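You operate a simulated robot arm through the tools that you are given. There is no shell and no other tool.

You run a simulated two-armed robot. Do the job below in one go: nothing can be reset, and whatever is moved stays where it is left.

## Task
Focus the viewer, save the ring's wall reading and sort the ring.
Fine: lamp on first and off last; 2.5 mm or more goes in the GOOD tray, less in the HOLD tray.

It is judged by the outcome, as a careful person would: the job done as asked, and still so three seconds after it is handed in. It fails if anything else is knocked over, pushed out of place, dropped, spilled or broken.

## Robot
Two 7-joint arms with fingered hands on one trunk that stands fixed in place. Base frame: the origin is at the foot of the trunk, x ahead of it, y to its left, z up; the work surface is at about z = 0.82. Readings come in m, rad, newtons and seconds.
The left shoulder is at [0.2, 0.135, 1.12], the right one opposite. Each reaches about 0.885 m from its shoulder. Payload 4 kg a hand.
The tool frame of a hand sits at the grasp point between the pads (the TCP): z along the fingers, y along the line on which they close. The tips reach 0.025 m beyond it. The gripper opens to 0.088 m; its body begins 0.029 m behind the TCP. The gripper is a hand of 4 fingers: y runs from the thumb to the fingers, the wrist lies at [-0.013, -0.106, -0.174] in the tool frame, and closing takes about 1.5 s.
Orientation is that of the tool frame in the base frame, as a unit quaternion [w, x, y, z]. With the fingers straight down and the wrist toward the robot, the tool's x, y and z point along [0, 1, 0], [1, 0, 0] and [0, 0, -1] of the base frame.

## Interface
- The arms move only by the tool nudge_tool. It takes "left_commands", "right_commands" or both (then of equal length, played together; a hand with none holds still); each is a list of rows, each an object (a shift or turn left out is 0, a gripper value left out holds the last) with "slide": the shift along the base's x, y, z in m, a list of three; "dr": the turn, a rotation vector about the base's x, y, z in rad, a list of three. In form: [{"slide": [dx, dy, dz], "dr": [wx, wy, wz]}, ...]. A call has 1 to 20 rows; each row is the pose to reach, as a shift and turn from the pose commanded when the call began. "left_claw" and "right_claw" are, for a hand that has rows, the finger opening in m, from 0 to 0.088, set as the call begins (left out, the last holds). Each row takes 0.2 s and may step no farther than 0.05 m and 0.15 rad from the row before; otherwise, or with a gripper value out of range, the whole call is refused. A pose out of reach is approached as far as the arm can. The call stops where the force on the tool passes 40 N (or 10 N more than at its start, if that is more) or the arm is blocked; 0.2 s more then pass. The fingers move at their own pace (about 0.153 m/s each) and stop on an object; they squeeze with about 32 N. The grip force told is the motor's: it shows also when the fingers shut on nothing. Time passes only in rows, and 0.2 s behind the last, so rows that repeat a pose let the fingers close. The reply holds the time, the measured pose of the TCP, the force on the tool along the base axes, the opening and the grip force, in the units named above and with some noise, with the torque about the TCP (base axes, N m) and any sound that the robot's microphone picked up.
- Cameras (640 x 400 px; columns grow to the right, rows downward): "scene" is now at [0.1405, -0.0124, 1.7212]; the picture's right is [-0.15, -0.99, 0.00], its down [-0.71, 0.10, -0.70] and it looks along [0.69, -0.10, -0.71] (base axes); focal length 268 px, centre (320, 200). "left" rides on the left gripper at [-0.064, -0.083, -0.098] in its tool frame; the picture's right is [-0.62, -0.37, 0.69], its down [0.71, -0.63, 0.30] and it looks along [0.32, 0.68, 0.65] (tool axes); focal length 265 px, centre (320, 200). "right" rides on the right gripper at [0.064, -0.083, -0.098] in its tool frame; the picture's right is [-0.62, 0.37, -0.69], its down [-0.71, -0.63, 0.30] and it looks along [-0.32, 0.68, 0.65] (tool axes); focal length 265 px, centre (320, 200). There is no depth. A picture from a camera that has moved, and an enlarged one, comes with that camera's place and axes in the base frame and with its lens.
- snapshot(camera): a new picture of that camera. The clock stands still meanwhile.
- move_column(by): slides the trunk up (or, below 0, down) by that many m; the arms and the scene camera ride with it, the base frame stays. It gives what a move gives, with no picture.
- preshape(shape, hand): the hand has 4 fingers and takes this shape, open, in about a second: jaw (thumb against the fingers, like two jaws); tri (thumb and two fingers); tip (a fingertip pinch); poke (one finger out to press); point (the index stretched); flat (the hand flat); cup (the hand cupped); fist (a fist). The gripper value then closes the fingers along that shape, each until it touches; the sizes above hold for jaw. It gives what a move gives, with no picture.
- aim_head(pan, tilt): turns the head with the scene camera to pan (to the left, within 1.693 rad either way) and tilt (down, from -0.506 to 1.204), counted from straight ahead of the robot. It gives what a move gives.
- inspect(camera, box): a new picture of the part [left, top, right, bottom] of that camera's present view, enlarged. The clock stands still meanwhile.
- job_done(): hands the job in; it is judged then, once.

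Nothing tells you positions but the pictures and the camera data. Unless the task says otherwise, let go and move clear before handing in.

The tools are called after "Request:" as a command line: name --argument value ..., lists and objects as JSON in quotes. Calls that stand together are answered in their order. nudge_tool: Moves the arms, as the interface text tells. Its arguments: {"type":"object","properties":{"left_commands":{"type":"array"},"left_claw":{"type":"number"},"right_commands":{"type":"array"},"right_claw":{"type":"number"}},"required":[]} The other tools are called the same way: move_column (by) moves the trunk up or down; preshape (shape, hand) gives the hand a shape; aim_head (pan, tilt) turns the head that bears the scene camera; snapshot (camera) takes a picture; inspect (camera, box) takes an enlarged picture of a part of a camera's view; job_done () hands the job in.

At the start:

```text
clock: 0.0
left_eef_pos: [0.616, 0.1876, 1.4949]
left_tcp_rot: [0.0, 0.707, 0.707, 0.0]
left_contact_force: [0.5, 0.3, -0.1]
left_ft_torque: [-0.01, 0.01, 0.0]
left_width: 0.0875
left_finger_force: 0.0
left_shape: jaw
right_eef_pos: [0.4875, -0.2098, 1.4817]
right_tcp_rot: [0.0, 0.708, 0.707, 0.0]
right_contact_force: [-0.7, -1.0, -0.9]
right_ft_torque: [0.01, -0.01, 0.0]
right_width: 0.0876
right_finger_force: 0.2
right_shape: jaw
trunk travel left (down, up): [-0.725, 0.045]
head pan, tilt (commanded): [-0.147, 0.796]
```

scene: 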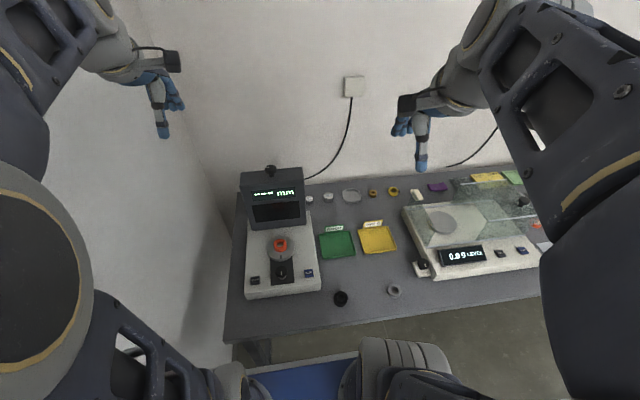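
right: 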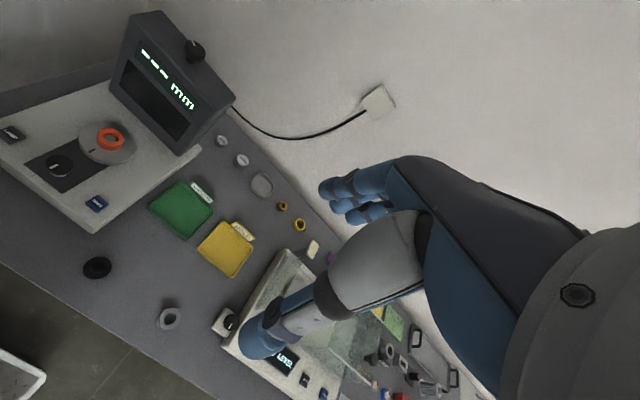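
left: 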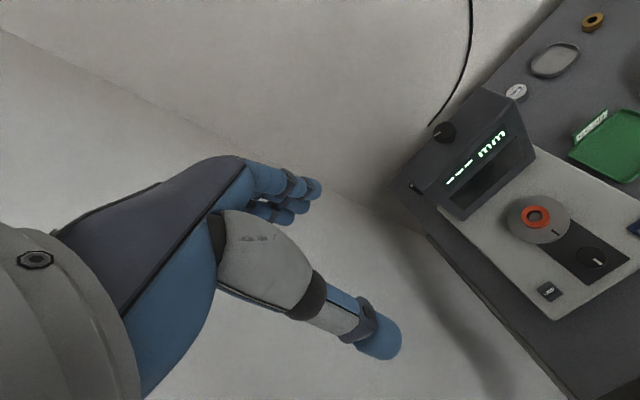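

I see a bench with a viewer device on the left (screen, turntable with an orange ring, knobs and buttons), a green and a yellow tray, and a balance-type device on the right. First I'll take enlarged pictures to identify the controls and labels.

Request:
inspect --camera "scene" --box '[230, 160, 330, 300]'

Request:
inspect --camera "scene" --box '[300, 170, 420, 310]'

Request:
inspect --camera "left" --box '[390, 80, 640, 330]'

Request:
inspect --camera "right" --box '[0, 0, 260, 260]'

Request:
inspect --camera "scene" --box '[390, 160, 560, 290]'

```text
2.86 times, centred on (280, 230) of scene
camera zoom: at [0.1405, -0.0124, 1.7212], right [-0.15, -0.99, 0.0], down [-0.71, 0.1, -0.7], along [0.69, -0.1, -0.71], focal length 766 px, centre (434, 114)
```

zoom: 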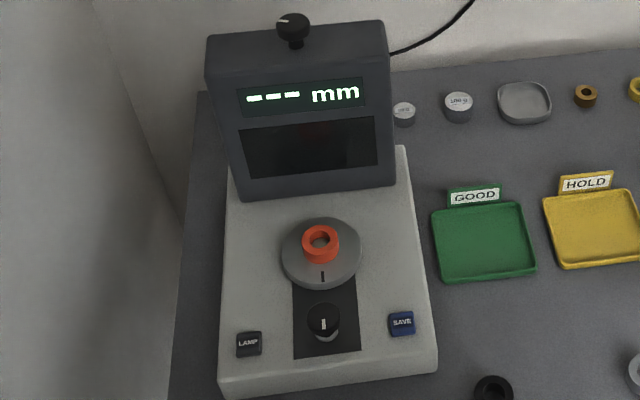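

```text
2.86 times, centred on (360, 240) of scene
camera zoom: at [0.1405, -0.0124, 1.7212], right [-0.15, -0.99, 0.0], down [-0.71, 0.1, -0.7], along [0.69, -0.1, -0.71], focal length 766 px, centre (206, 86)
```

zoom: 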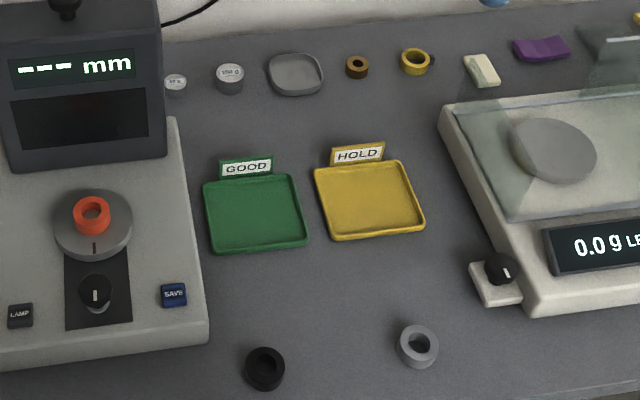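

```text
1.60 times, centred on (515, 205) of left
camera zoom: at [0.5334, 0.1242, 1.5941], right [-0.37, -0.62, -0.69], down [-0.63, 0.71, -0.3], along [0.68, 0.32, -0.65], focal length 425 px, centre (8, 192)
```

zoom: 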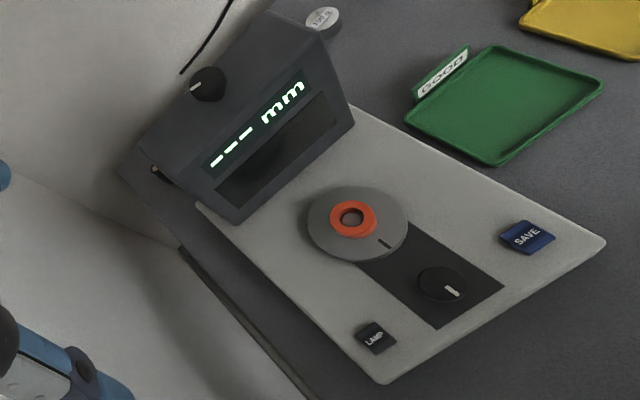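

```text
1.54 times, centred on (130, 130) of right
camera zoom: at [0.4049, -0.1473, 1.5794], right [0.37, -0.62, 0.69], down [-0.63, -0.71, -0.3], along [0.68, -0.32, -0.65], focal length 408 px, centre (612, 308)
```

zoom: 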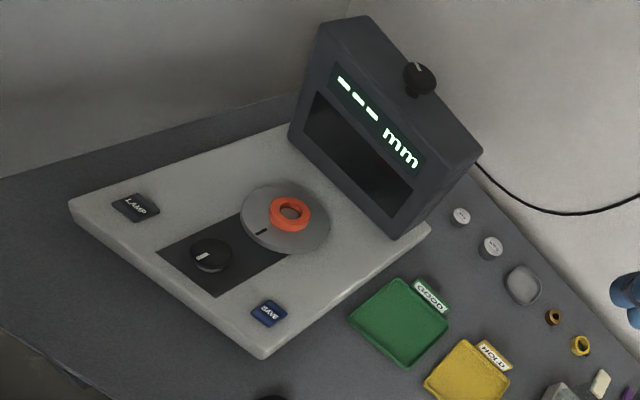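

```text
3.08 times, centred on (475, 225) of scene
camera zoom: at [0.1405, -0.0124, 1.7212], right [-0.15, -0.99, 0.0], down [-0.71, 0.1, -0.7], along [0.69, -0.1, -0.71], focal length 825 px, centre (-157, 123)
```

zoom: 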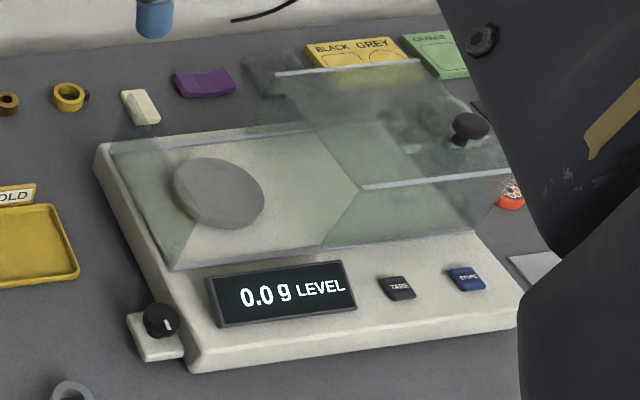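

The viewer has a LAMP and a SAVE button, a knob on the dark front panel and another on top of the housing. I'll zoom in on the details of the knobs, ring and trays before moving.

Request:
inspect --camera "scene" --box '[240, 225, 320, 300]'

Request:
inspect --camera "scene" --box '[235, 155, 315, 235]'

Request:
inspect --camera "left" --box '[480, 180, 640, 330]'

Request:
inspect --camera "right" --box '[100, 0, 260, 160]'

Request:
inspect --camera "right" --box '[0, 90, 140, 230]'

```text
5.33 times, centred on (280, 262) of scene
camera zoom: at [0.1405, -0.0124, 1.7212], right [-0.15, -0.99, 0.0], down [-0.71, 0.1, -0.7], along [0.69, -0.1, -0.71], focal length 1431 px, centre (533, -133)
```

zoom: 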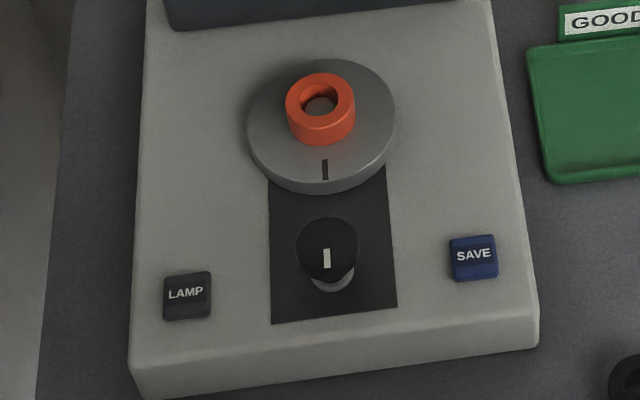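

```text
5.00 times, centred on (275, 195) of scene
camera zoom: at [0.1405, -0.0124, 1.7212], right [-0.15, -0.99, 0.0], down [-0.71, 0.1, -0.7], along [0.69, -0.1, -0.71], focal length 1341 px, centre (545, 225)
```

zoom: 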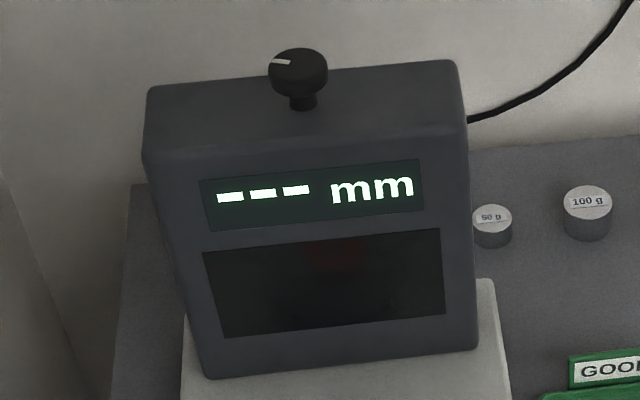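

```text
2.67 times, centred on (560, 255) of left
camera zoom: at [0.5334, 0.1242, 1.5941], right [-0.37, -0.62, -0.69], down [-0.63, 0.71, -0.3], along [0.68, 0.32, -0.65], focal length 708 px, centre (-320, 53)
```

zoom: 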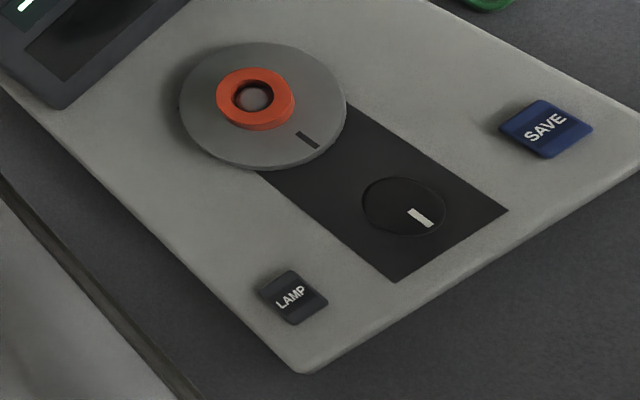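

```text
2.50 times, centred on (180, 80) of right
camera zoom: at [0.4049, -0.1473, 1.5794], right [0.37, -0.62, 0.69], down [-0.63, -0.71, -0.3], along [0.68, -0.32, -0.65], focal length 664 px, centre (670, 500)
```

zoom: 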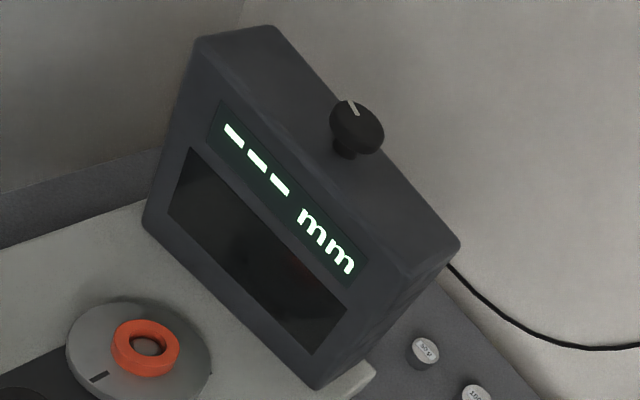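

```text
2.86 times, centred on (70, 160) of right
camera zoom: at [0.4049, -0.1473, 1.5794], right [0.37, -0.62, 0.69], down [-0.63, -0.71, -0.3], along [0.68, -0.32, -0.65], focal length 758 px, centre (1034, 314)
```

zoom: 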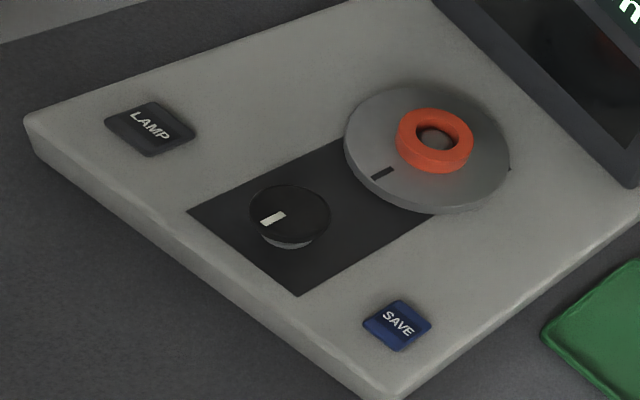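

Front knob on the dark panel and a top knob are the focus candidates; the lamp must go on first. I'll set the left hand to the poke shape up here in free air and look at where its fingertip is.

Request:
preshape --shape "poke" --hand "left"

Request:
snapshot --camera "left"

Request:
snapshot --camera "scene"

Request:
inspect --camera "scene" --box '[90, 0, 230, 150]'

```text
clock: 0.9
left_eef_pos: [0.6164, 0.1891, 1.4959]
left_tcp_rot: [-0.001, 0.708, 0.707, 0.0]
left_contact_force: [0.4, -0.1, -0.4]
left_ft_torque: [-0.02, -0.02, 0.03]
left_width: 0.0
left_finger_force: 0.1
left_shape: poke
right_eef_pos: [0.4878, -0.2111, 1.4807]
right_tcp_rot: [0.0, 0.707, 0.708, 0.0]
right_contact_force: [0.7, -0.7, -0.7]
right_ft_torque: [0.0, 0.01, 0.01]
right_width: 0.0876
right_finger_force: 0.0
right_shape: jaw
trunk travel left (down, up): [-0.725, 0.045]
head pan, tilt (commanded): [-0.147, 0.796]
```

```text
taken
camera left: at [0.5334, 0.1242, 1.5941], right [-0.37, -0.62, -0.69], down [-0.63, 0.71, -0.3], along [0.68, 0.32, -0.65], focal length 265 px, centre (320, 200)
```

left: 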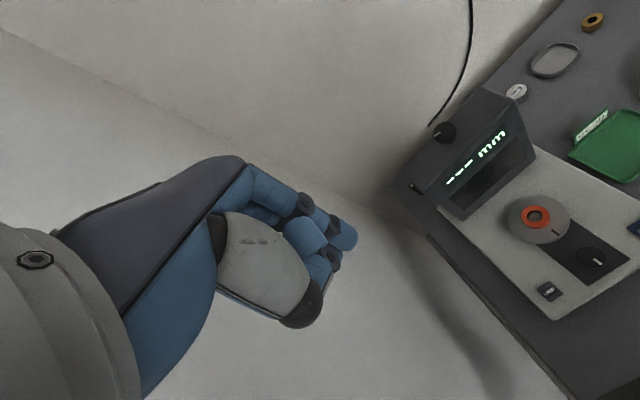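

```text
taken
camera scene: at [0.1405, -0.0124, 1.7212], right [-0.15, -0.99, 0.0], down [-0.71, 0.1, -0.7], along [0.69, -0.1, -0.71], focal length 268 px, centre (320, 200)
```

scene: 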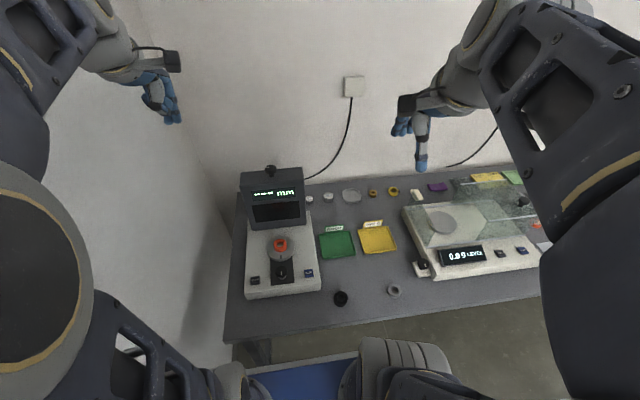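

```text
2.67 times, centred on (160, 75) of scene
camera zoom: at [0.1405, -0.0124, 1.7212], right [-0.15, -0.99, 0.0], down [-0.71, 0.1, -0.7], along [0.69, -0.1, -0.71], focal length 715 px, centre (747, 533)
```

zoom: 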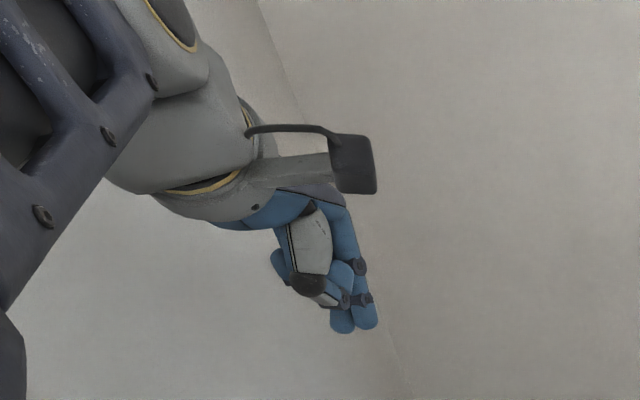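

The hand took the poke shape but two fingertips seem to reach out. I'll enlarge the wrist view to see which one is the pressing finger.

Request:
inspect --camera "left" --box '[200, 140, 400, 340]'

Request:
inspect --camera "scene" --box '[135, 60, 195, 130]'

```text
2.00 times, centred on (300, 240) of left
camera zoom: at [0.5334, 0.1242, 1.5941], right [-0.37, -0.62, -0.69], down [-0.63, 0.71, -0.3], along [0.68, 0.32, -0.65], focal length 531 px, centre (360, 120)
```

zoom: 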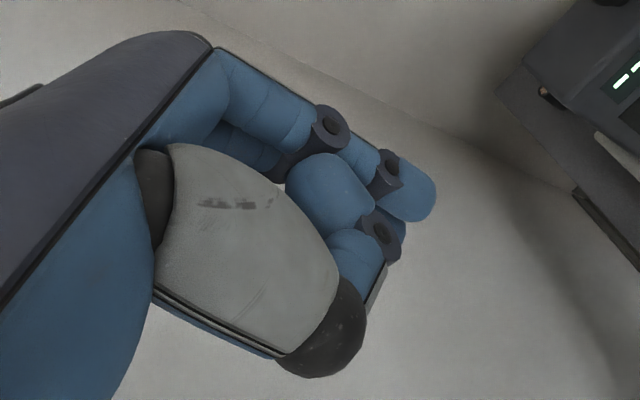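

```text
5.71 times, centred on (165, 95) of scene
camera zoom: at [0.1405, -0.0124, 1.7212], right [-0.15, -0.99, 0.0], down [-0.71, 0.1, -0.7], along [0.69, -0.1, -0.71], focal length 1533 px, centre (1206, 800)
```

zoom: 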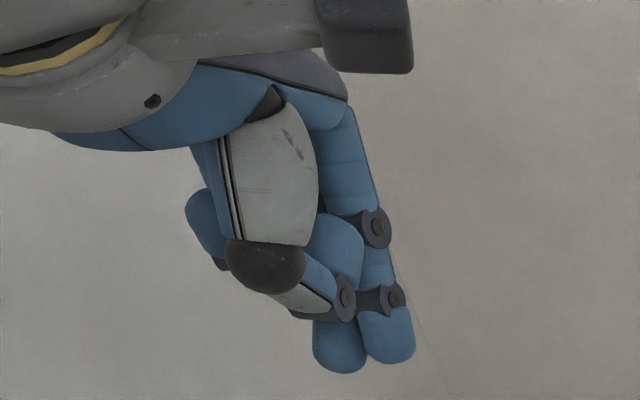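

Index and thumb tips both seem near the tool point in poke. I'll try the point shape to compare which gives a cleaner single pressing finger.

Request:
preshape --shape "point" --hand "left"

Request:
inspect --camera "left" --box '[200, 140, 400, 340]'

Request:
inspect --camera "scene" --box '[135, 60, 195, 130]'

```text
clock: 1.8
left_eef_pos: [0.6163, 0.1877, 1.4943]
left_tcp_rot: [0.0, 0.708, 0.707, 0.0]
left_contact_force: [-1.2, -0.9, -0.1]
left_ft_torque: [-0.04, 0.02, 0.01]
left_width: 0.0001
left_finger_force: 0.0
left_shape: point
right_eef_pos: [0.4871, -0.2113, 1.4808]
right_tcp_rot: [0.0, 0.706, 0.708, 0.0]
right_contact_force: [1.3, 0.1, 0.0]
right_ft_torque: [0.0, 0.02, -0.03]
right_width: 0.0875
right_finger_force: 0.1
right_shape: jaw
trunk travel left (down, up): [-0.725, 0.045]
head pan, tilt (commanded): [-0.147, 0.796]
```

```text
2.00 times, centred on (300, 240) of left
camera zoom: at [0.5334, 0.1242, 1.5941], right [-0.37, -0.62, -0.69], down [-0.63, 0.71, -0.3], along [0.68, 0.32, -0.65], focal length 531 px, centre (360, 120)
```

zoom: 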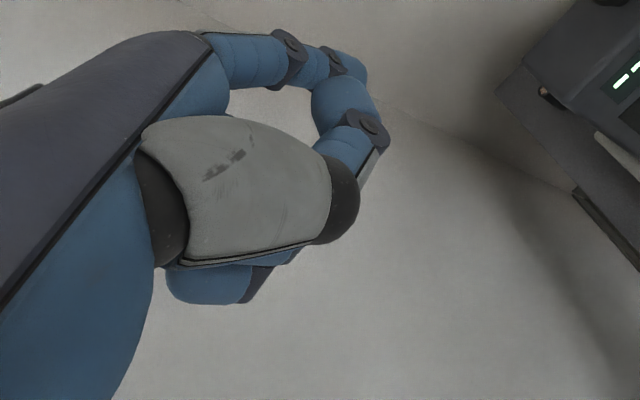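

```text
5.71 times, centred on (165, 95) of scene
camera zoom: at [0.1405, -0.0124, 1.7212], right [-0.15, -0.99, 0.0], down [-0.71, 0.1, -0.7], along [0.69, -0.1, -0.71], focal length 1533 px, centre (1206, 800)
```

zoom: 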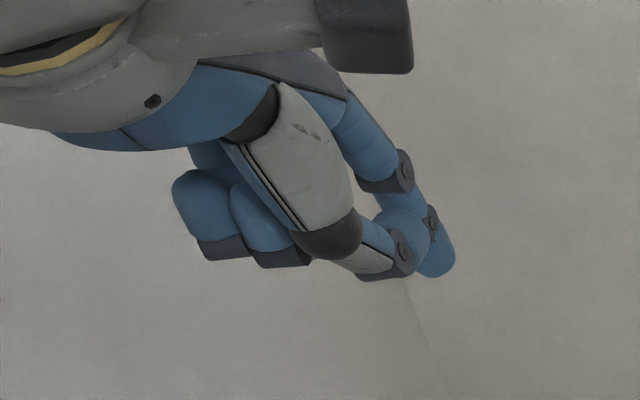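

Poke is the better pressing shape, so I'll return to it. There also seems to be a side wall close on the left, near y ≈ 0.3, so I'll turn the head to judge clearance for the left arm.

Request:
preshape --shape "poke" --hand "left"

Request:
aim_head --pan 0.7 --tilt 0.7

Request:
snapshot --camera "scene"

```text
clock: 2.7
left_eef_pos: [0.6155, 0.1871, 1.4949]
left_tcp_rot: [0.0, 0.706, 0.708, 0.001]
left_contact_force: [-0.2, -0.6, 0.6]
left_ft_torque: [0.03, 0.0, -0.05]
left_width: 0.0001
left_finger_force: 0.1
left_shape: poke
right_eef_pos: [0.4875, -0.2113, 1.4807]
right_tcp_rot: [0.0, 0.707, 0.707, 0.0]
right_contact_force: [0.3, -0.3, -0.6]
right_ft_torque: [0.0, 0.02, 0.01]
right_width: 0.0879
right_finger_force: 0.0
right_shape: jaw
trunk travel left (down, up): [-0.725, 0.045]
head pan, tilt (commanded): [-0.147, 0.796]
```

```text
clock: 3.9
left_eef_pos: [0.6157, 0.1868, 1.4951]
left_tcp_rot: [0.0, 0.707, 0.707, 0.0]
left_contact_force: [-0.8, -0.2, 0.1]
left_ft_torque: [0.01, 0.0, 0.03]
left_width: 0.0
left_finger_force: 0.1
left_shape: poke
right_eef_pos: [0.4884, -0.2108, 1.4814]
right_tcp_rot: [0.0, 0.707, 0.707, 0.0]
right_contact_force: [0.1, 0.3, -0.7]
right_ft_torque: [-0.01, 0.02, 0.03]
right_width: 0.0874
right_finger_force: 0.0
right_shape: jaw
trunk travel left (down, up): [-0.725, 0.045]
head pan, tilt (commanded): [0.7, 0.7]
```

```text
taken
camera scene: at [0.1255, 0.054, 1.7292], right [0.64, -0.77, 0.0], down [-0.49, -0.41, -0.76], along [0.59, 0.49, -0.64], focal length 268 px, centre (320, 200)
```

scene: 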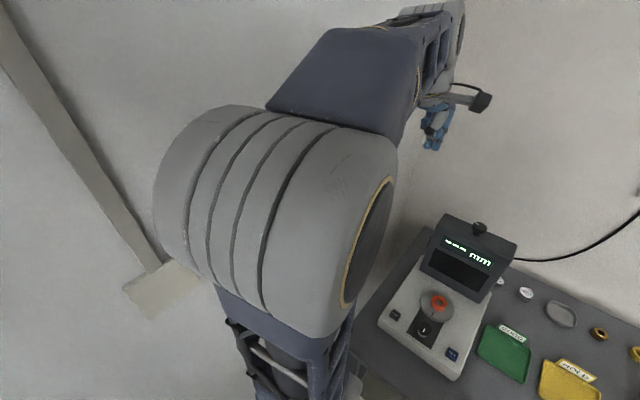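

The picture shows a light-grey surface left of the bench and some strip and patch on it. I'll zoom and pan further to determine whether it's a near wall.

Request:
inspect --camera "scene" --box '[0, 0, 240, 400]'

Request:
aim_head --pan 1.2 --tilt 0.5

Request:
snapshot --camera "scene"

```text
1.00 times, centred on (120, 200) of scene (not enlarged: the box is as wide or as high as the picture)
camera zoom: at [0.1255, 0.054, 1.7292], right [0.64, -0.77, 0.0], down [-0.49, -0.41, -0.76], along [0.59, 0.49, -0.64], focal length 268 px, centre (520, 200)
```

zoom: 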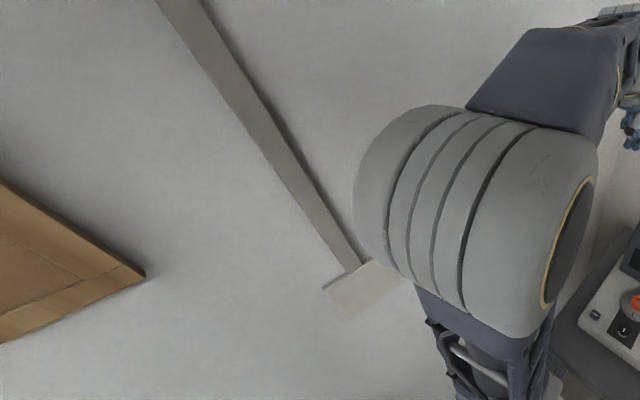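

```text
clock: 4.8
left_eef_pos: [0.6166, 0.189, 1.4943]
left_tcp_rot: [0.0, 0.708, 0.707, 0.0]
left_contact_force: [0.3, 0.3, 0.8]
left_ft_torque: [-0.04, 0.01, 0.02]
left_width: 0.0003
left_finger_force: 0.0
left_shape: poke
right_eef_pos: [0.4872, -0.2114, 1.4813]
right_tcp_rot: [0.0, 0.707, 0.708, 0.001]
right_contact_force: [-1.2, -0.1, 1.1]
right_ft_torque: [-0.02, -0.01, -0.01]
right_width: 0.0876
right_finger_force: 0.1
right_shape: jaw
trunk travel left (down, up): [-0.725, 0.045]
head pan, tilt (commanded): [1.201, 0.499]
```

```text
taken
camera scene: at [0.0935, 0.0842, 1.7469], right [0.93, -0.36, 0.0], down [-0.17, -0.45, -0.88], along [0.32, 0.82, -0.48], focal length 268 px, centre (320, 200)
```

scene: 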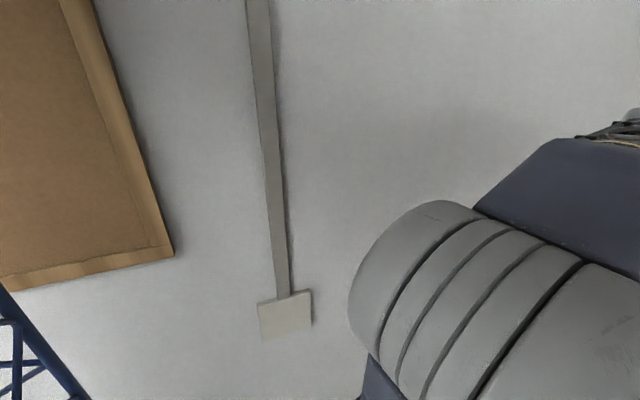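

The left wall is a real wall at roughly y ≈ 0.35, and the left elbow sits high and clear of it. I put LAMP at about (0.609, 0.140, 0.883), SAVE at (0.609, -0.043, 0.883), the front knob top at (0.614, 0.047, 0.905) and the ring top at (0.726, 0.047, 0.905). I'll turn the head back and lower the left hand over LAMP.

Request:
aim_head --pan -0.147 --tilt 0.796

Request:
nudge_tool --left_commands '[{"slide": [0, -0.004, -0.045]}, {"slide": [-0.001, -0.008, -0.09]}, {"slide": [-0.002, -0.012, -0.135]}, {"slide": [-0.003, -0.016, -0.18]}, {"slide": [-0.004, -0.02, -0.225]}, {"slide": [-0.005, -0.024, -0.27]}, {"slide": [-0.006, -0.028, -0.315]}, {"slide": [-0.006, -0.032, -0.36]}, {"slide": [-0.007, -0.036, -0.405]}, {"slide": [-0.007, -0.038, -0.45]}]'

Request:
snapshot --camera "scene"

Request:
snapshot --camera "left"

Request:
snapshot --camera "right"

```text
clock: 6.3
left_eef_pos: [0.6153, 0.1872, 1.4962]
left_tcp_rot: [0.0, 0.707, 0.707, 0.0]
left_contact_force: [0.6, 0.4, 0.9]
left_ft_torque: [0.0, -0.01, 0.0]
left_width: 0.0
left_finger_force: 0.1
left_shape: poke
right_eef_pos: [0.4867, -0.2111, 1.4816]
right_tcp_rot: [0.001, 0.707, 0.707, 0.0]
right_contact_force: [0.5, -0.2, 0.2]
right_ft_torque: [-0.03, 0.01, 0.02]
right_width: 0.0878
right_finger_force: 0.1
right_shape: jaw
trunk travel left (down, up): [-0.725, 0.045]
head pan, tilt (commanded): [-0.147, 0.796]
```

```text
clock: 8.5
left_eef_pos: [0.6079, 0.1499, 1.0472]
left_tcp_rot: [0.001, 0.706, 0.708, 0.0]
left_contact_force: [-1.2, 0.4, -0.2]
left_ft_torque: [-0.02, -0.03, 0.01]
left_width: 0.0
left_finger_force: 0.1
left_shape: poke
right_eef_pos: [0.4862, -0.2119, 1.482]
right_tcp_rot: [0.0, 0.708, 0.707, -0.001]
right_contact_force: [0.2, 0.4, 0.7]
right_ft_torque: [-0.01, -0.01, 0.03]
right_width: 0.0875
right_finger_force: 0.1
right_shape: jaw
trunk travel left (down, up): [-0.725, 0.045]
head pan, tilt (commanded): [-0.147, 0.796]
```

```text
taken
camera scene: at [0.14, -0.0124, 1.7213], right [-0.15, -0.99, 0.0], down [-0.71, 0.1, -0.7], along [0.69, -0.1, -0.71], focal length 268 px, centre (320, 200)
```

scene: 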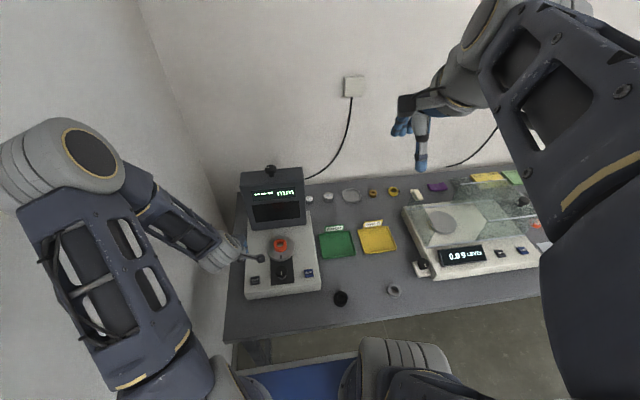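

```text
taken
camera left: at [0.5252, 0.0855, 1.1451], right [-0.37, -0.62, -0.69], down [-0.63, 0.71, -0.31], along [0.68, 0.32, -0.65], focal length 265 px, centre (320, 200)
```

left: 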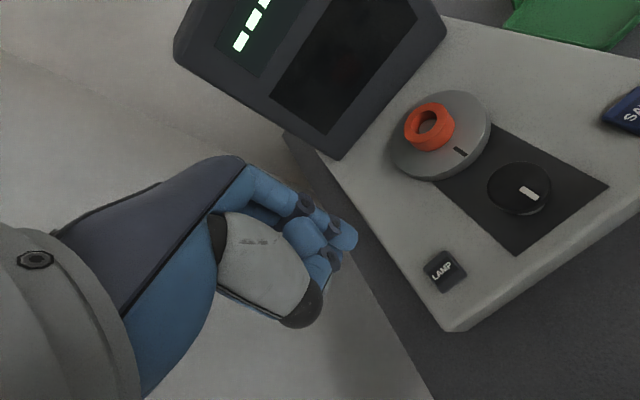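

```text
taken
camera right: at [0.4045, -0.1472, 1.5795], right [0.37, -0.62, 0.69], down [-0.63, -0.71, -0.3], along [0.68, -0.32, -0.65], focal length 265 px, centre (320, 200)
```

right: 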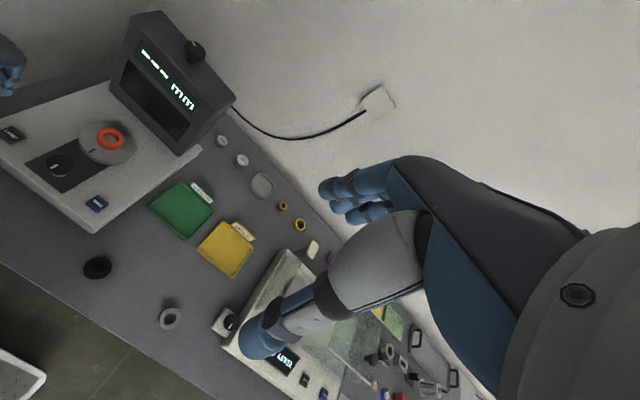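

LAMP is confirmed near (0.609, 0.139, 0.883) from the wrist camera. I'll lower the poking finger to a few centimetres above it and check again.

Request:
nudge_tool --left_commands '[{"slide": [0.001, -0.004, -0.04]}, {"slide": [0.002, -0.008, -0.08]}, {"slide": [0.002, -0.008, -0.11]}]'

Request:
snapshot --camera "left"

Request:
inspect --camera "scene" --box '[200, 200, 340, 320]'

Request:
inspect --camera "right" --box '[0, 60, 160, 200]'

```text
clock: 9.3
left_eef_pos: [0.6106, 0.1425, 0.936]
left_tcp_rot: [0.0, 0.708, 0.706, 0.0]
left_contact_force: [-0.8, 0.5, -0.3]
left_ft_torque: [-0.04, 0.03, -0.01]
left_width: 0.0001
left_finger_force: 0.1
left_shape: poke
right_eef_pos: [0.4872, -0.2104, 1.4804]
right_tcp_rot: [0.0, 0.706, 0.708, 0.0]
right_contact_force: [0.7, -0.1, -0.2]
right_ft_torque: [-0.01, -0.01, -0.02]
right_width: 0.0878
right_finger_force: 0.1
right_shape: jaw
trunk travel left (down, up): [-0.725, 0.045]
head pan, tilt (commanded): [-0.147, 0.796]
```

```text
taken
camera left: at [0.5278, 0.0789, 1.0346], right [-0.37, -0.62, -0.69], down [-0.63, 0.71, -0.3], along [0.68, 0.32, -0.65], focal length 265 px, centre (320, 200)
```

left: 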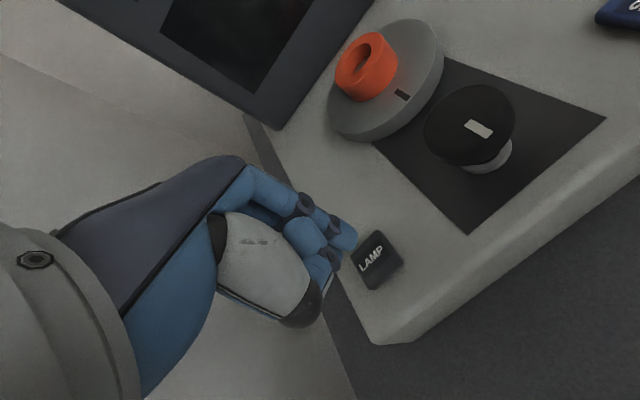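

```text
3.33 times, centred on (270, 260) of scene
camera zoom: at [0.1402, -0.0124, 1.7213], right [-0.15, -0.99, 0.0], down [-0.71, 0.1, -0.7], along [0.69, -0.1, -0.71], focal length 894 px, centre (487, 0)
```

zoom: 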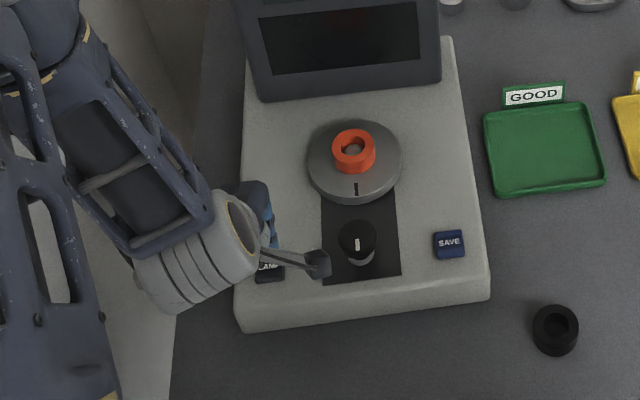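

```text
2.86 times, centred on (80, 130) of right
camera zoom: at [0.4047, -0.1473, 1.5795], right [0.37, -0.62, 0.69], down [-0.63, -0.71, -0.3], along [0.68, -0.32, -0.65], focal length 758 px, centre (1006, 400)
```

zoom: 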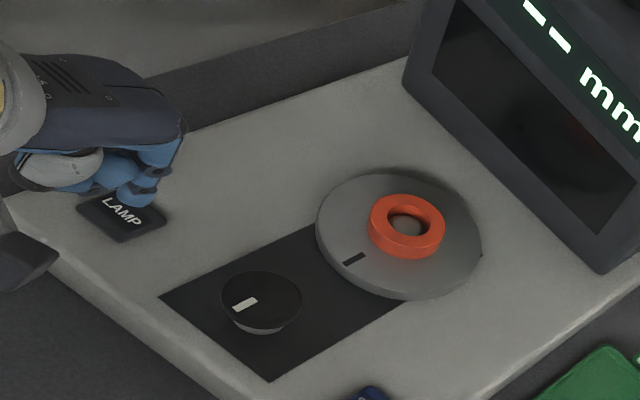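

The finger is aligned over LAMP with about 3 cm to go. I'll press down slowly in small steps and watch for the click and force.

Request:
nudge_tool --left_commands '[{"slide": [0, 0, -0.01]}, {"slide": [0, 0, -0.018]}, {"slide": [0, 0, -0.022]}, {"slide": [0, 0, -0.025]}]'

Request:
inspect --camera "left" --box '[260, 140, 460, 340]'

Request:
inspect --camera "right" --box '[0, 60, 120, 160]'

```text
clock: 10.3
left_eef_pos: [0.6109, 0.1424, 0.911]
left_tcp_rot: [0.0, 0.707, 0.707, 0.0]
left_contact_force: [0.4, -0.2, -0.3]
left_ft_torque: [-0.02, 0.02, -0.02]
left_width: 0.0
left_finger_force: 0.1
left_shape: poke
right_eef_pos: [0.4871, -0.2113, 1.4803]
right_tcp_rot: [0.0, 0.707, 0.707, 0.0]
right_contact_force: [1.0, 0.7, 0.9]
right_ft_torque: [-0.02, 0.0, 0.02]
right_width: 0.0874
right_finger_force: 0.0
right_shape: jaw
trunk travel left (down, up): [-0.725, 0.045]
head pan, tilt (commanded): [-0.147, 0.796]
```

```text
2.00 times, centred on (360, 240) of left
camera zoom: at [0.5281, 0.0784, 1.0094], right [-0.37, -0.62, -0.69], down [-0.63, 0.71, -0.3], along [0.68, 0.32, -0.65], focal length 531 px, centre (240, 120)
```

zoom: 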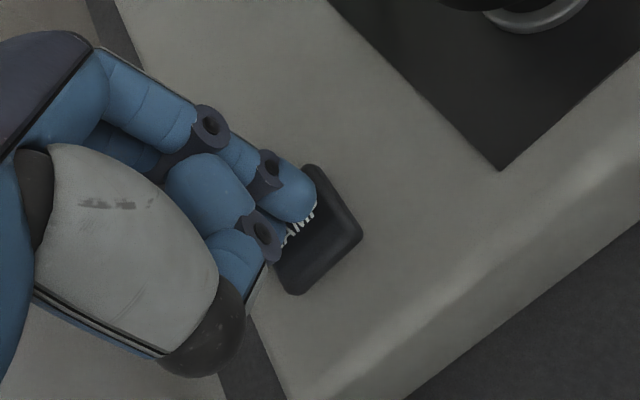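

```text
4.00 times, centred on (60, 110) of right
camera zoom: at [0.4049, -0.1473, 1.5794], right [0.37, -0.62, 0.69], down [-0.63, -0.71, -0.3], along [0.68, -0.32, -0.65], focal length 1062 px, centre (1360, 560)
```

zoom: 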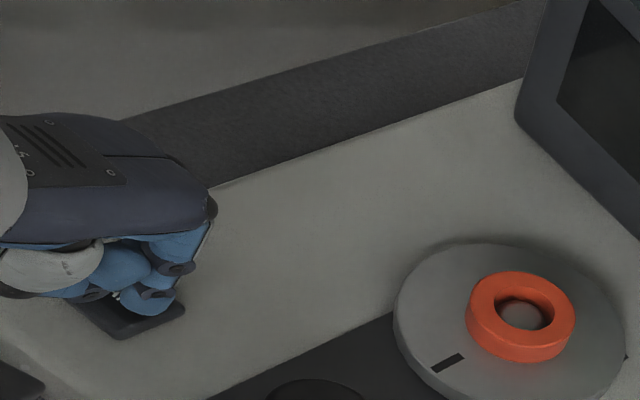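

The fingertip is almost touching the LAMP button and is within its area. I'll continue the press in small steps.

Request:
nudge_tool --left_commands '[{"slide": [-0.001, 0, -0.003]}, {"slide": [-0.002, 0, -0.006]}, {"slide": [-0.002, 0, -0.009]}]'

Request:
inspect --camera "right" --box '[0, 0, 240, 200]'

```text
clock: 11.1
left_eef_pos: [0.6104, 0.1423, 0.904]
left_tcp_rot: [0.002, 0.708, 0.707, 0.003]
left_contact_force: [1.8, 1.4, 24.2]
left_ft_torque: [0.17, -0.03, -0.04]
left_width: 0.0
left_finger_force: 0.0
left_shape: poke
right_eef_pos: [0.4865, -0.2112, 1.4819]
right_tcp_rot: [0.0, 0.707, 0.707, -0.001]
right_contact_force: [0.6, -0.6, 0.2]
right_ft_torque: [-0.02, 0.02, -0.01]
right_width: 0.0878
right_finger_force: 0.1
right_shape: jaw
trunk travel left (down, up): [-0.725, 0.045]
head pan, tilt (commanded): [-0.147, 0.796]
heard: click
```

```text
2.00 times, centred on (120, 100) of right
camera zoom: at [0.4044, -0.1474, 1.58], right [0.37, -0.62, 0.69], down [-0.63, -0.71, -0.3], along [0.68, -0.32, -0.65], focal length 531 px, centre (720, 400)
```

zoom: 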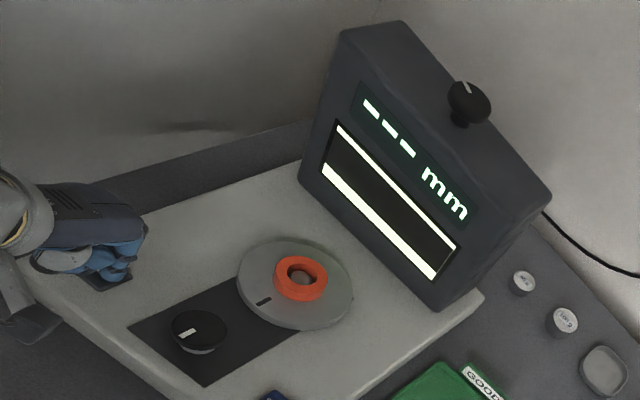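

A click sounded and the screen lit up, showing bright bands. I'll raise the finger and look at the screen closely.

Request:
nudge_tool --left_commands '[{"slide": [0.002, 0, 0.02]}, {"slide": [0.002, 0, 0.06]}, {"slide": [0.002, 0, 0.1]}]'

Request:
inspect --camera "right" --box '[100, 0, 250, 160]'

Request:
inspect --camera "scene" --box '[235, 155, 315, 235]'

Request:
snapshot --camera "left"

```text
clock: 11.9
left_eef_pos: [0.6105, 0.1416, 1.0008]
left_tcp_rot: [0.0, 0.707, 0.707, 0.0]
left_contact_force: [0.2, -0.3, -0.1]
left_ft_torque: [0.0, 0.0, -0.01]
left_width: 0.0002
left_finger_force: 0.2
left_shape: poke
right_eef_pos: [0.4874, -0.2103, 1.481]
right_tcp_rot: [0.0, 0.708, 0.707, 0.0]
right_contact_force: [0.5, 0.3, -0.4]
right_ft_torque: [-0.01, -0.02, -0.01]
right_width: 0.0876
right_finger_force: 0.1
right_shape: jaw
trunk travel left (down, up): [-0.725, 0.045]
head pan, tilt (commanded): [-0.147, 0.796]
```

```text
2.50 times, centred on (175, 80) of right
camera zoom: at [0.4052, -0.1472, 1.5792], right [0.37, -0.62, 0.69], down [-0.63, -0.71, -0.3], along [0.68, -0.32, -0.65], focal length 664 px, centre (682, 500)
```

zoom: 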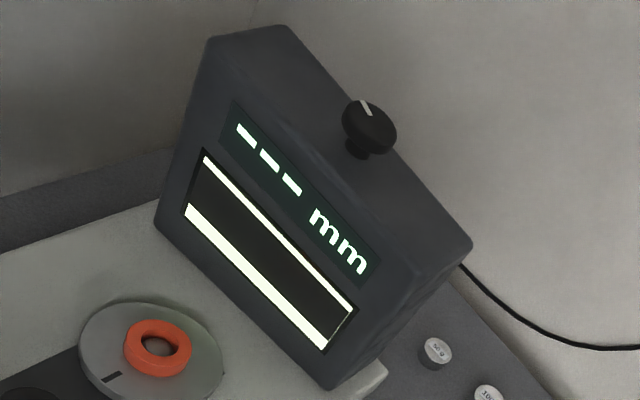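

```text
5.00 times, centred on (275, 195) of scene
camera zoom: at [0.1409, -0.0123, 1.7211], right [-0.15, -0.99, 0.0], down [-0.71, 0.1, -0.7], along [0.69, -0.1, -0.71], focal length 1341 px, centre (545, 225)
```

zoom: 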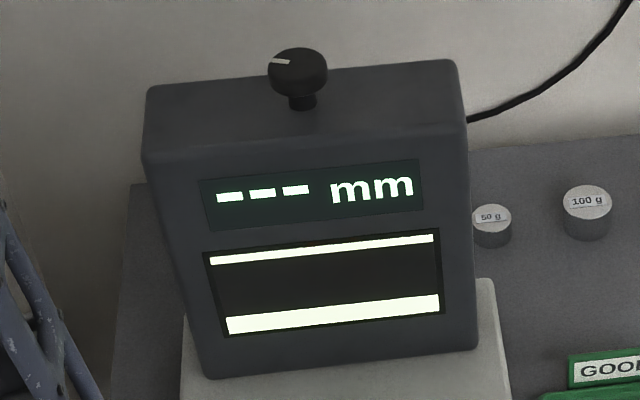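

```text
taken
camera left: at [0.5285, 0.0771, 1.099], right [-0.37, -0.62, -0.69], down [-0.63, 0.71, -0.3], along [0.68, 0.32, -0.65], focal length 265 px, centre (320, 200)
```

left: 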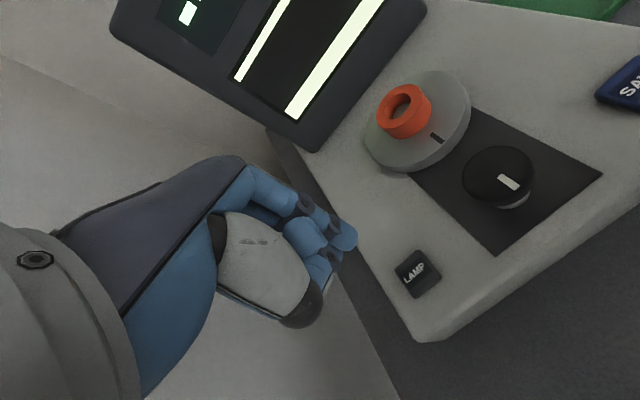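

The lamp is on: the screen shows a thin bright bar above and a thicker bright bar below, and the reading is still "---". I'll zoom tightly on the screen as the baseline.

Request:
inspect --camera "scene" --box '[248, 182, 308, 226]'

Request:
inspect --camera "scene" --box '[262, 232, 302, 286]'

Request:
inspect --camera "left" --box '[340, 60, 640, 260]'

```text
9.09 times, centred on (278, 204) of scene
camera zoom: at [0.1409, -0.0123, 1.7211], right [-0.15, -0.99, 0.0], down [-0.71, 0.1, -0.7], along [0.69, -0.1, -0.71], focal length 2439 px, centre (702, 164)
```

zoom: 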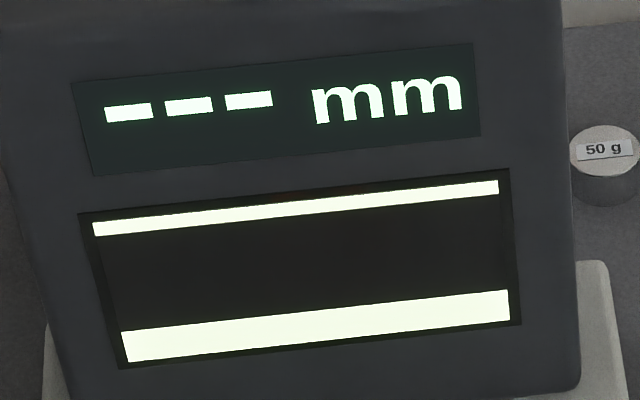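

```text
7.41 times, centred on (282, 259) of scene
camera zoom: at [0.1409, -0.0123, 1.7211], right [-0.15, -0.99, 0.0], down [-0.71, 0.1, -0.7], along [0.69, -0.1, -0.71], focal length 1987 px, centre (602, -237)
```

zoom: 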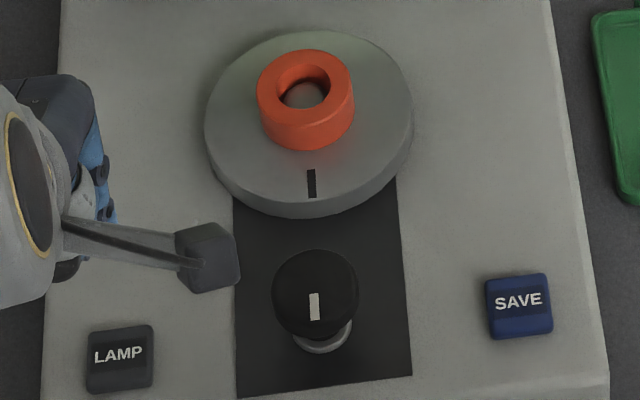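

```text
2.00 times, centred on (490, 160) of left
camera zoom: at [0.5285, 0.0771, 1.099], right [-0.37, -0.62, -0.69], down [-0.63, 0.71, -0.3], along [0.68, 0.32, -0.65], focal length 531 px, centre (-20, 280)
```

zoom: 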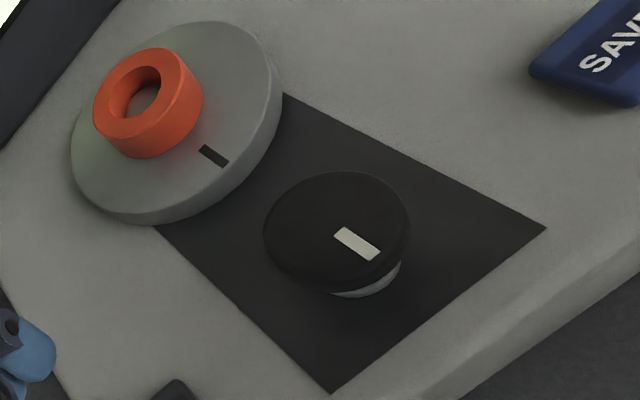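

I'll try the top knob first as the likely focus control, at about (0.872, 0.048, top 1.138). The left hand goes up and takes the jaw shape, then moves above the knob.

Request:
nudge_tool --left_commands '[{"slide": [0, 0, 0.045]}, {"slide": [0, 0, 0.09]}, {"slide": [0, 0, 0.135]}, {"slide": [0, 0, 0.18]}, {"slide": [0, 0, 0.225]}, {"slide": [0, 0, 0.27]}]'

Request:
preshape --shape "jaw" --hand "left"

Request:
nudge_tool --left_commands '[{"slide": [0.04, -0.015, 0]}, {"slide": [0.08, -0.03, 0]}, {"slide": [0.12, -0.045, 0]}, {"slide": [0.16, -0.06, 0]}, {"slide": [0.2, -0.075, 0]}, {"slide": [0.24, -0.09, 0]}, {"slide": [0.261, -0.095, 0]}]' --left_claw 0.075

Request:
snapshot --camera "left"

Request:
snapshot --camera "scene"

Request:
inspect --camera "right" --box '[60, 0, 300, 200]'

```text
clock: 13.3
left_eef_pos: [0.6127, 0.1413, 1.2752]
left_tcp_rot: [0.0, 0.708, 0.706, 0.0]
left_contact_force: [0.4, -0.3, -0.5]
left_ft_torque: [-0.05, 0.02, 0.02]
left_width: 0.0
left_finger_force: 0.1
left_shape: poke
right_eef_pos: [0.4879, -0.2106, 1.4813]
right_tcp_rot: [0.0, 0.707, 0.707, 0.0]
right_contact_force: [-0.3, -0.1, 0.7]
right_ft_torque: [-0.04, -0.01, -0.02]
right_width: 0.0878
right_finger_force: 0.0
right_shape: jaw
trunk travel left (down, up): [-0.725, 0.045]
head pan, tilt (commanded): [-0.147, 0.796]
```

```text
clock: 14.2
left_eef_pos: [0.6135, 0.1421, 1.2746]
left_tcp_rot: [0.0, 0.707, 0.707, 0.0]
left_contact_force: [-0.4, -0.7, 0.3]
left_ft_torque: [0.05, 0.02, 0.02]
left_width: 0.088
left_finger_force: 0.1
left_shape: jaw
right_eef_pos: [0.4878, -0.2106, 1.4811]
right_tcp_rot: [0.0, 0.706, 0.708, 0.0]
right_contact_force: [-0.1, -1.2, -0.2]
right_ft_torque: [-0.01, 0.01, -0.01]
right_width: 0.0876
right_finger_force: 0.0
right_shape: jaw
trunk travel left (down, up): [-0.725, 0.045]
head pan, tilt (commanded): [-0.147, 0.796]
```

```text
clock: 15.8
left_eef_pos: [0.8733, 0.0454, 1.2729]
left_tcp_rot: [0.0, 0.707, 0.707, 0.0]
left_contact_force: [-0.5, -0.3, -0.6]
left_ft_torque: [0.0, -0.02, -0.02]
left_width: 0.0753
left_finger_force: 0.0
left_shape: jaw
right_eef_pos: [0.4883, -0.2122, 1.482]
right_tcp_rot: [0.0, 0.707, 0.707, 0.001]
right_contact_force: [-0.5, 0.3, 0.2]
right_ft_torque: [0.04, 0.0, 0.05]
right_width: 0.0877
right_finger_force: 0.1
right_shape: jaw
trunk travel left (down, up): [-0.725, 0.045]
head pan, tilt (commanded): [-0.147, 0.796]
```

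```text
taken
camera left: at [0.7909, -0.0182, 1.371], right [-0.37, -0.62, -0.69], down [-0.63, 0.71, -0.3], along [0.68, 0.32, -0.65], focal length 265 px, centre (320, 200)
```

left: 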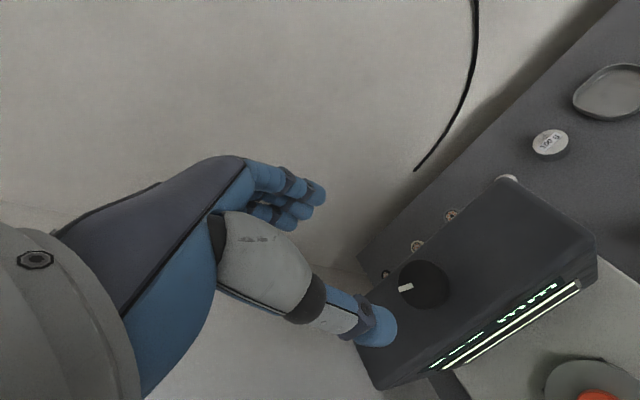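

```text
taken
camera scene: at [0.1403, -0.0124, 1.7212], right [-0.15, -0.99, 0.0], down [-0.71, 0.1, -0.7], along [0.69, -0.1, -0.71], focal length 268 px, centre (320, 200)
```

scene: 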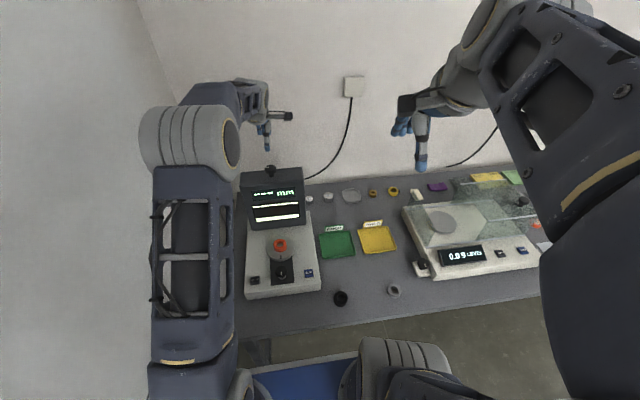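

```text
2.00 times, centred on (180, 100) of right
camera zoom: at [0.4048, -0.1473, 1.5794], right [0.37, -0.62, 0.69], down [-0.63, -0.71, -0.3], along [0.68, -0.32, -0.65], focal length 531 px, centre (600, 400)
```

zoom: 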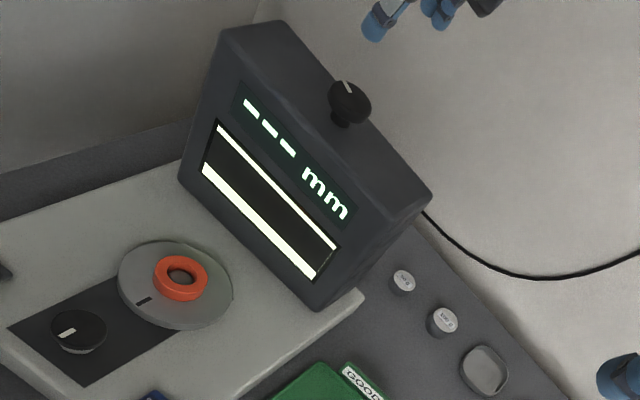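

The hand hovers above the top knob, and both the scene and right cameras keep a clear view of the screen. I'll descend to just above the knob and check alignment.

Request:
nudge_tool --left_commands '[{"slide": [-0.001, 0.001, -0.04]}, {"slide": [-0.002, 0.002, -0.08]}, {"slide": [-0.002, 0.002, -0.095]}]' --left_claw 0.075

Request:
inspect --camera "left" --box '[220, 120, 460, 380]'

Request:
inspect --camera "right" --box '[130, 0, 260, 110]'

Request:
inspect --camera "scene" --box '[230, 120, 330, 200]'

```text
clock: 16.6
left_eef_pos: [0.8685, 0.0472, 1.1776]
left_tcp_rot: [0.0, 0.707, 0.707, -0.001]
left_contact_force: [0.9, -0.1, 0.8]
left_ft_torque: [-0.01, 0.02, 0.01]
left_width: 0.0753
left_finger_force: 0.1
left_shape: jaw
right_eef_pos: [0.4873, -0.2107, 1.4812]
right_tcp_rot: [0.0, 0.707, 0.707, 0.0]
right_contact_force: [0.9, 0.3, 0.2]
right_ft_torque: [0.0, 0.0, -0.01]
right_width: 0.0875
right_finger_force: 0.0
right_shape: jaw
trunk travel left (down, up): [-0.725, 0.045]
head pan, tilt (commanded): [-0.147, 0.796]
```

```text
1.54 times, centred on (340, 250) of left
camera zoom: at [0.7867, -0.0162, 1.2759], right [-0.37, -0.62, -0.69], down [-0.63, 0.71, -0.3], along [0.68, 0.32, -0.65], focal length 408 px, centre (289, 123)
```

zoom: 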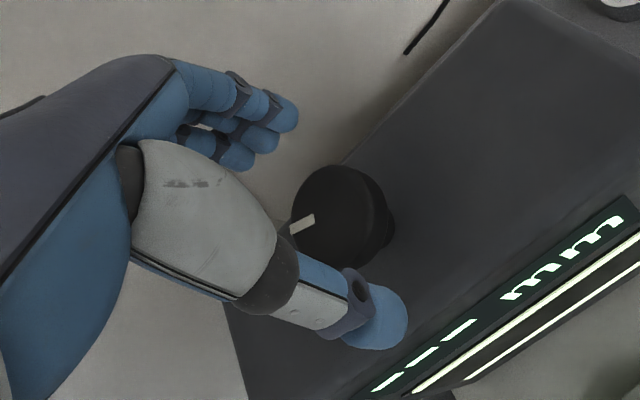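

```text
3.64 times, centred on (195, 55) of right
camera zoom: at [0.4049, -0.1473, 1.5794], right [0.37, -0.62, 0.69], down [-0.63, -0.71, -0.3], along [0.68, -0.32, -0.65], focal length 965 px, centre (774, 727)
```

zoom: 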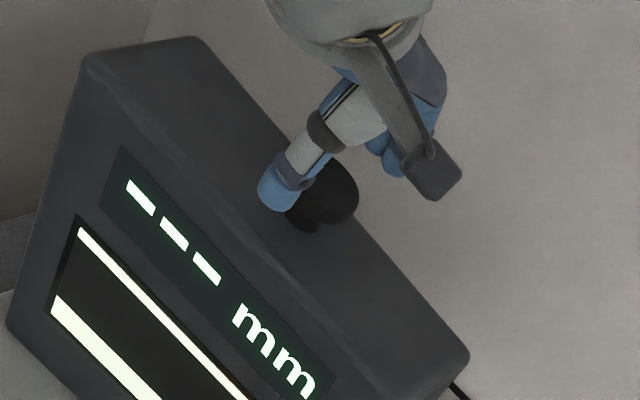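

```text
5.00 times, centred on (280, 160) of scene
camera zoom: at [0.1404, -0.0124, 1.7212], right [-0.15, -0.99, 0.0], down [-0.71, 0.1, -0.7], along [0.69, -0.1, -0.71], focal length 1341 px, centre (520, 400)
```

zoom: 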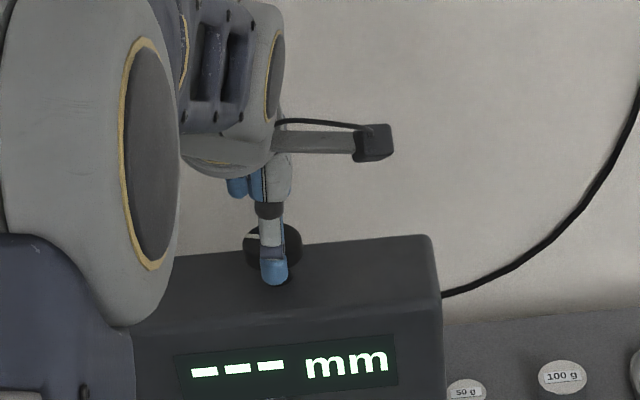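

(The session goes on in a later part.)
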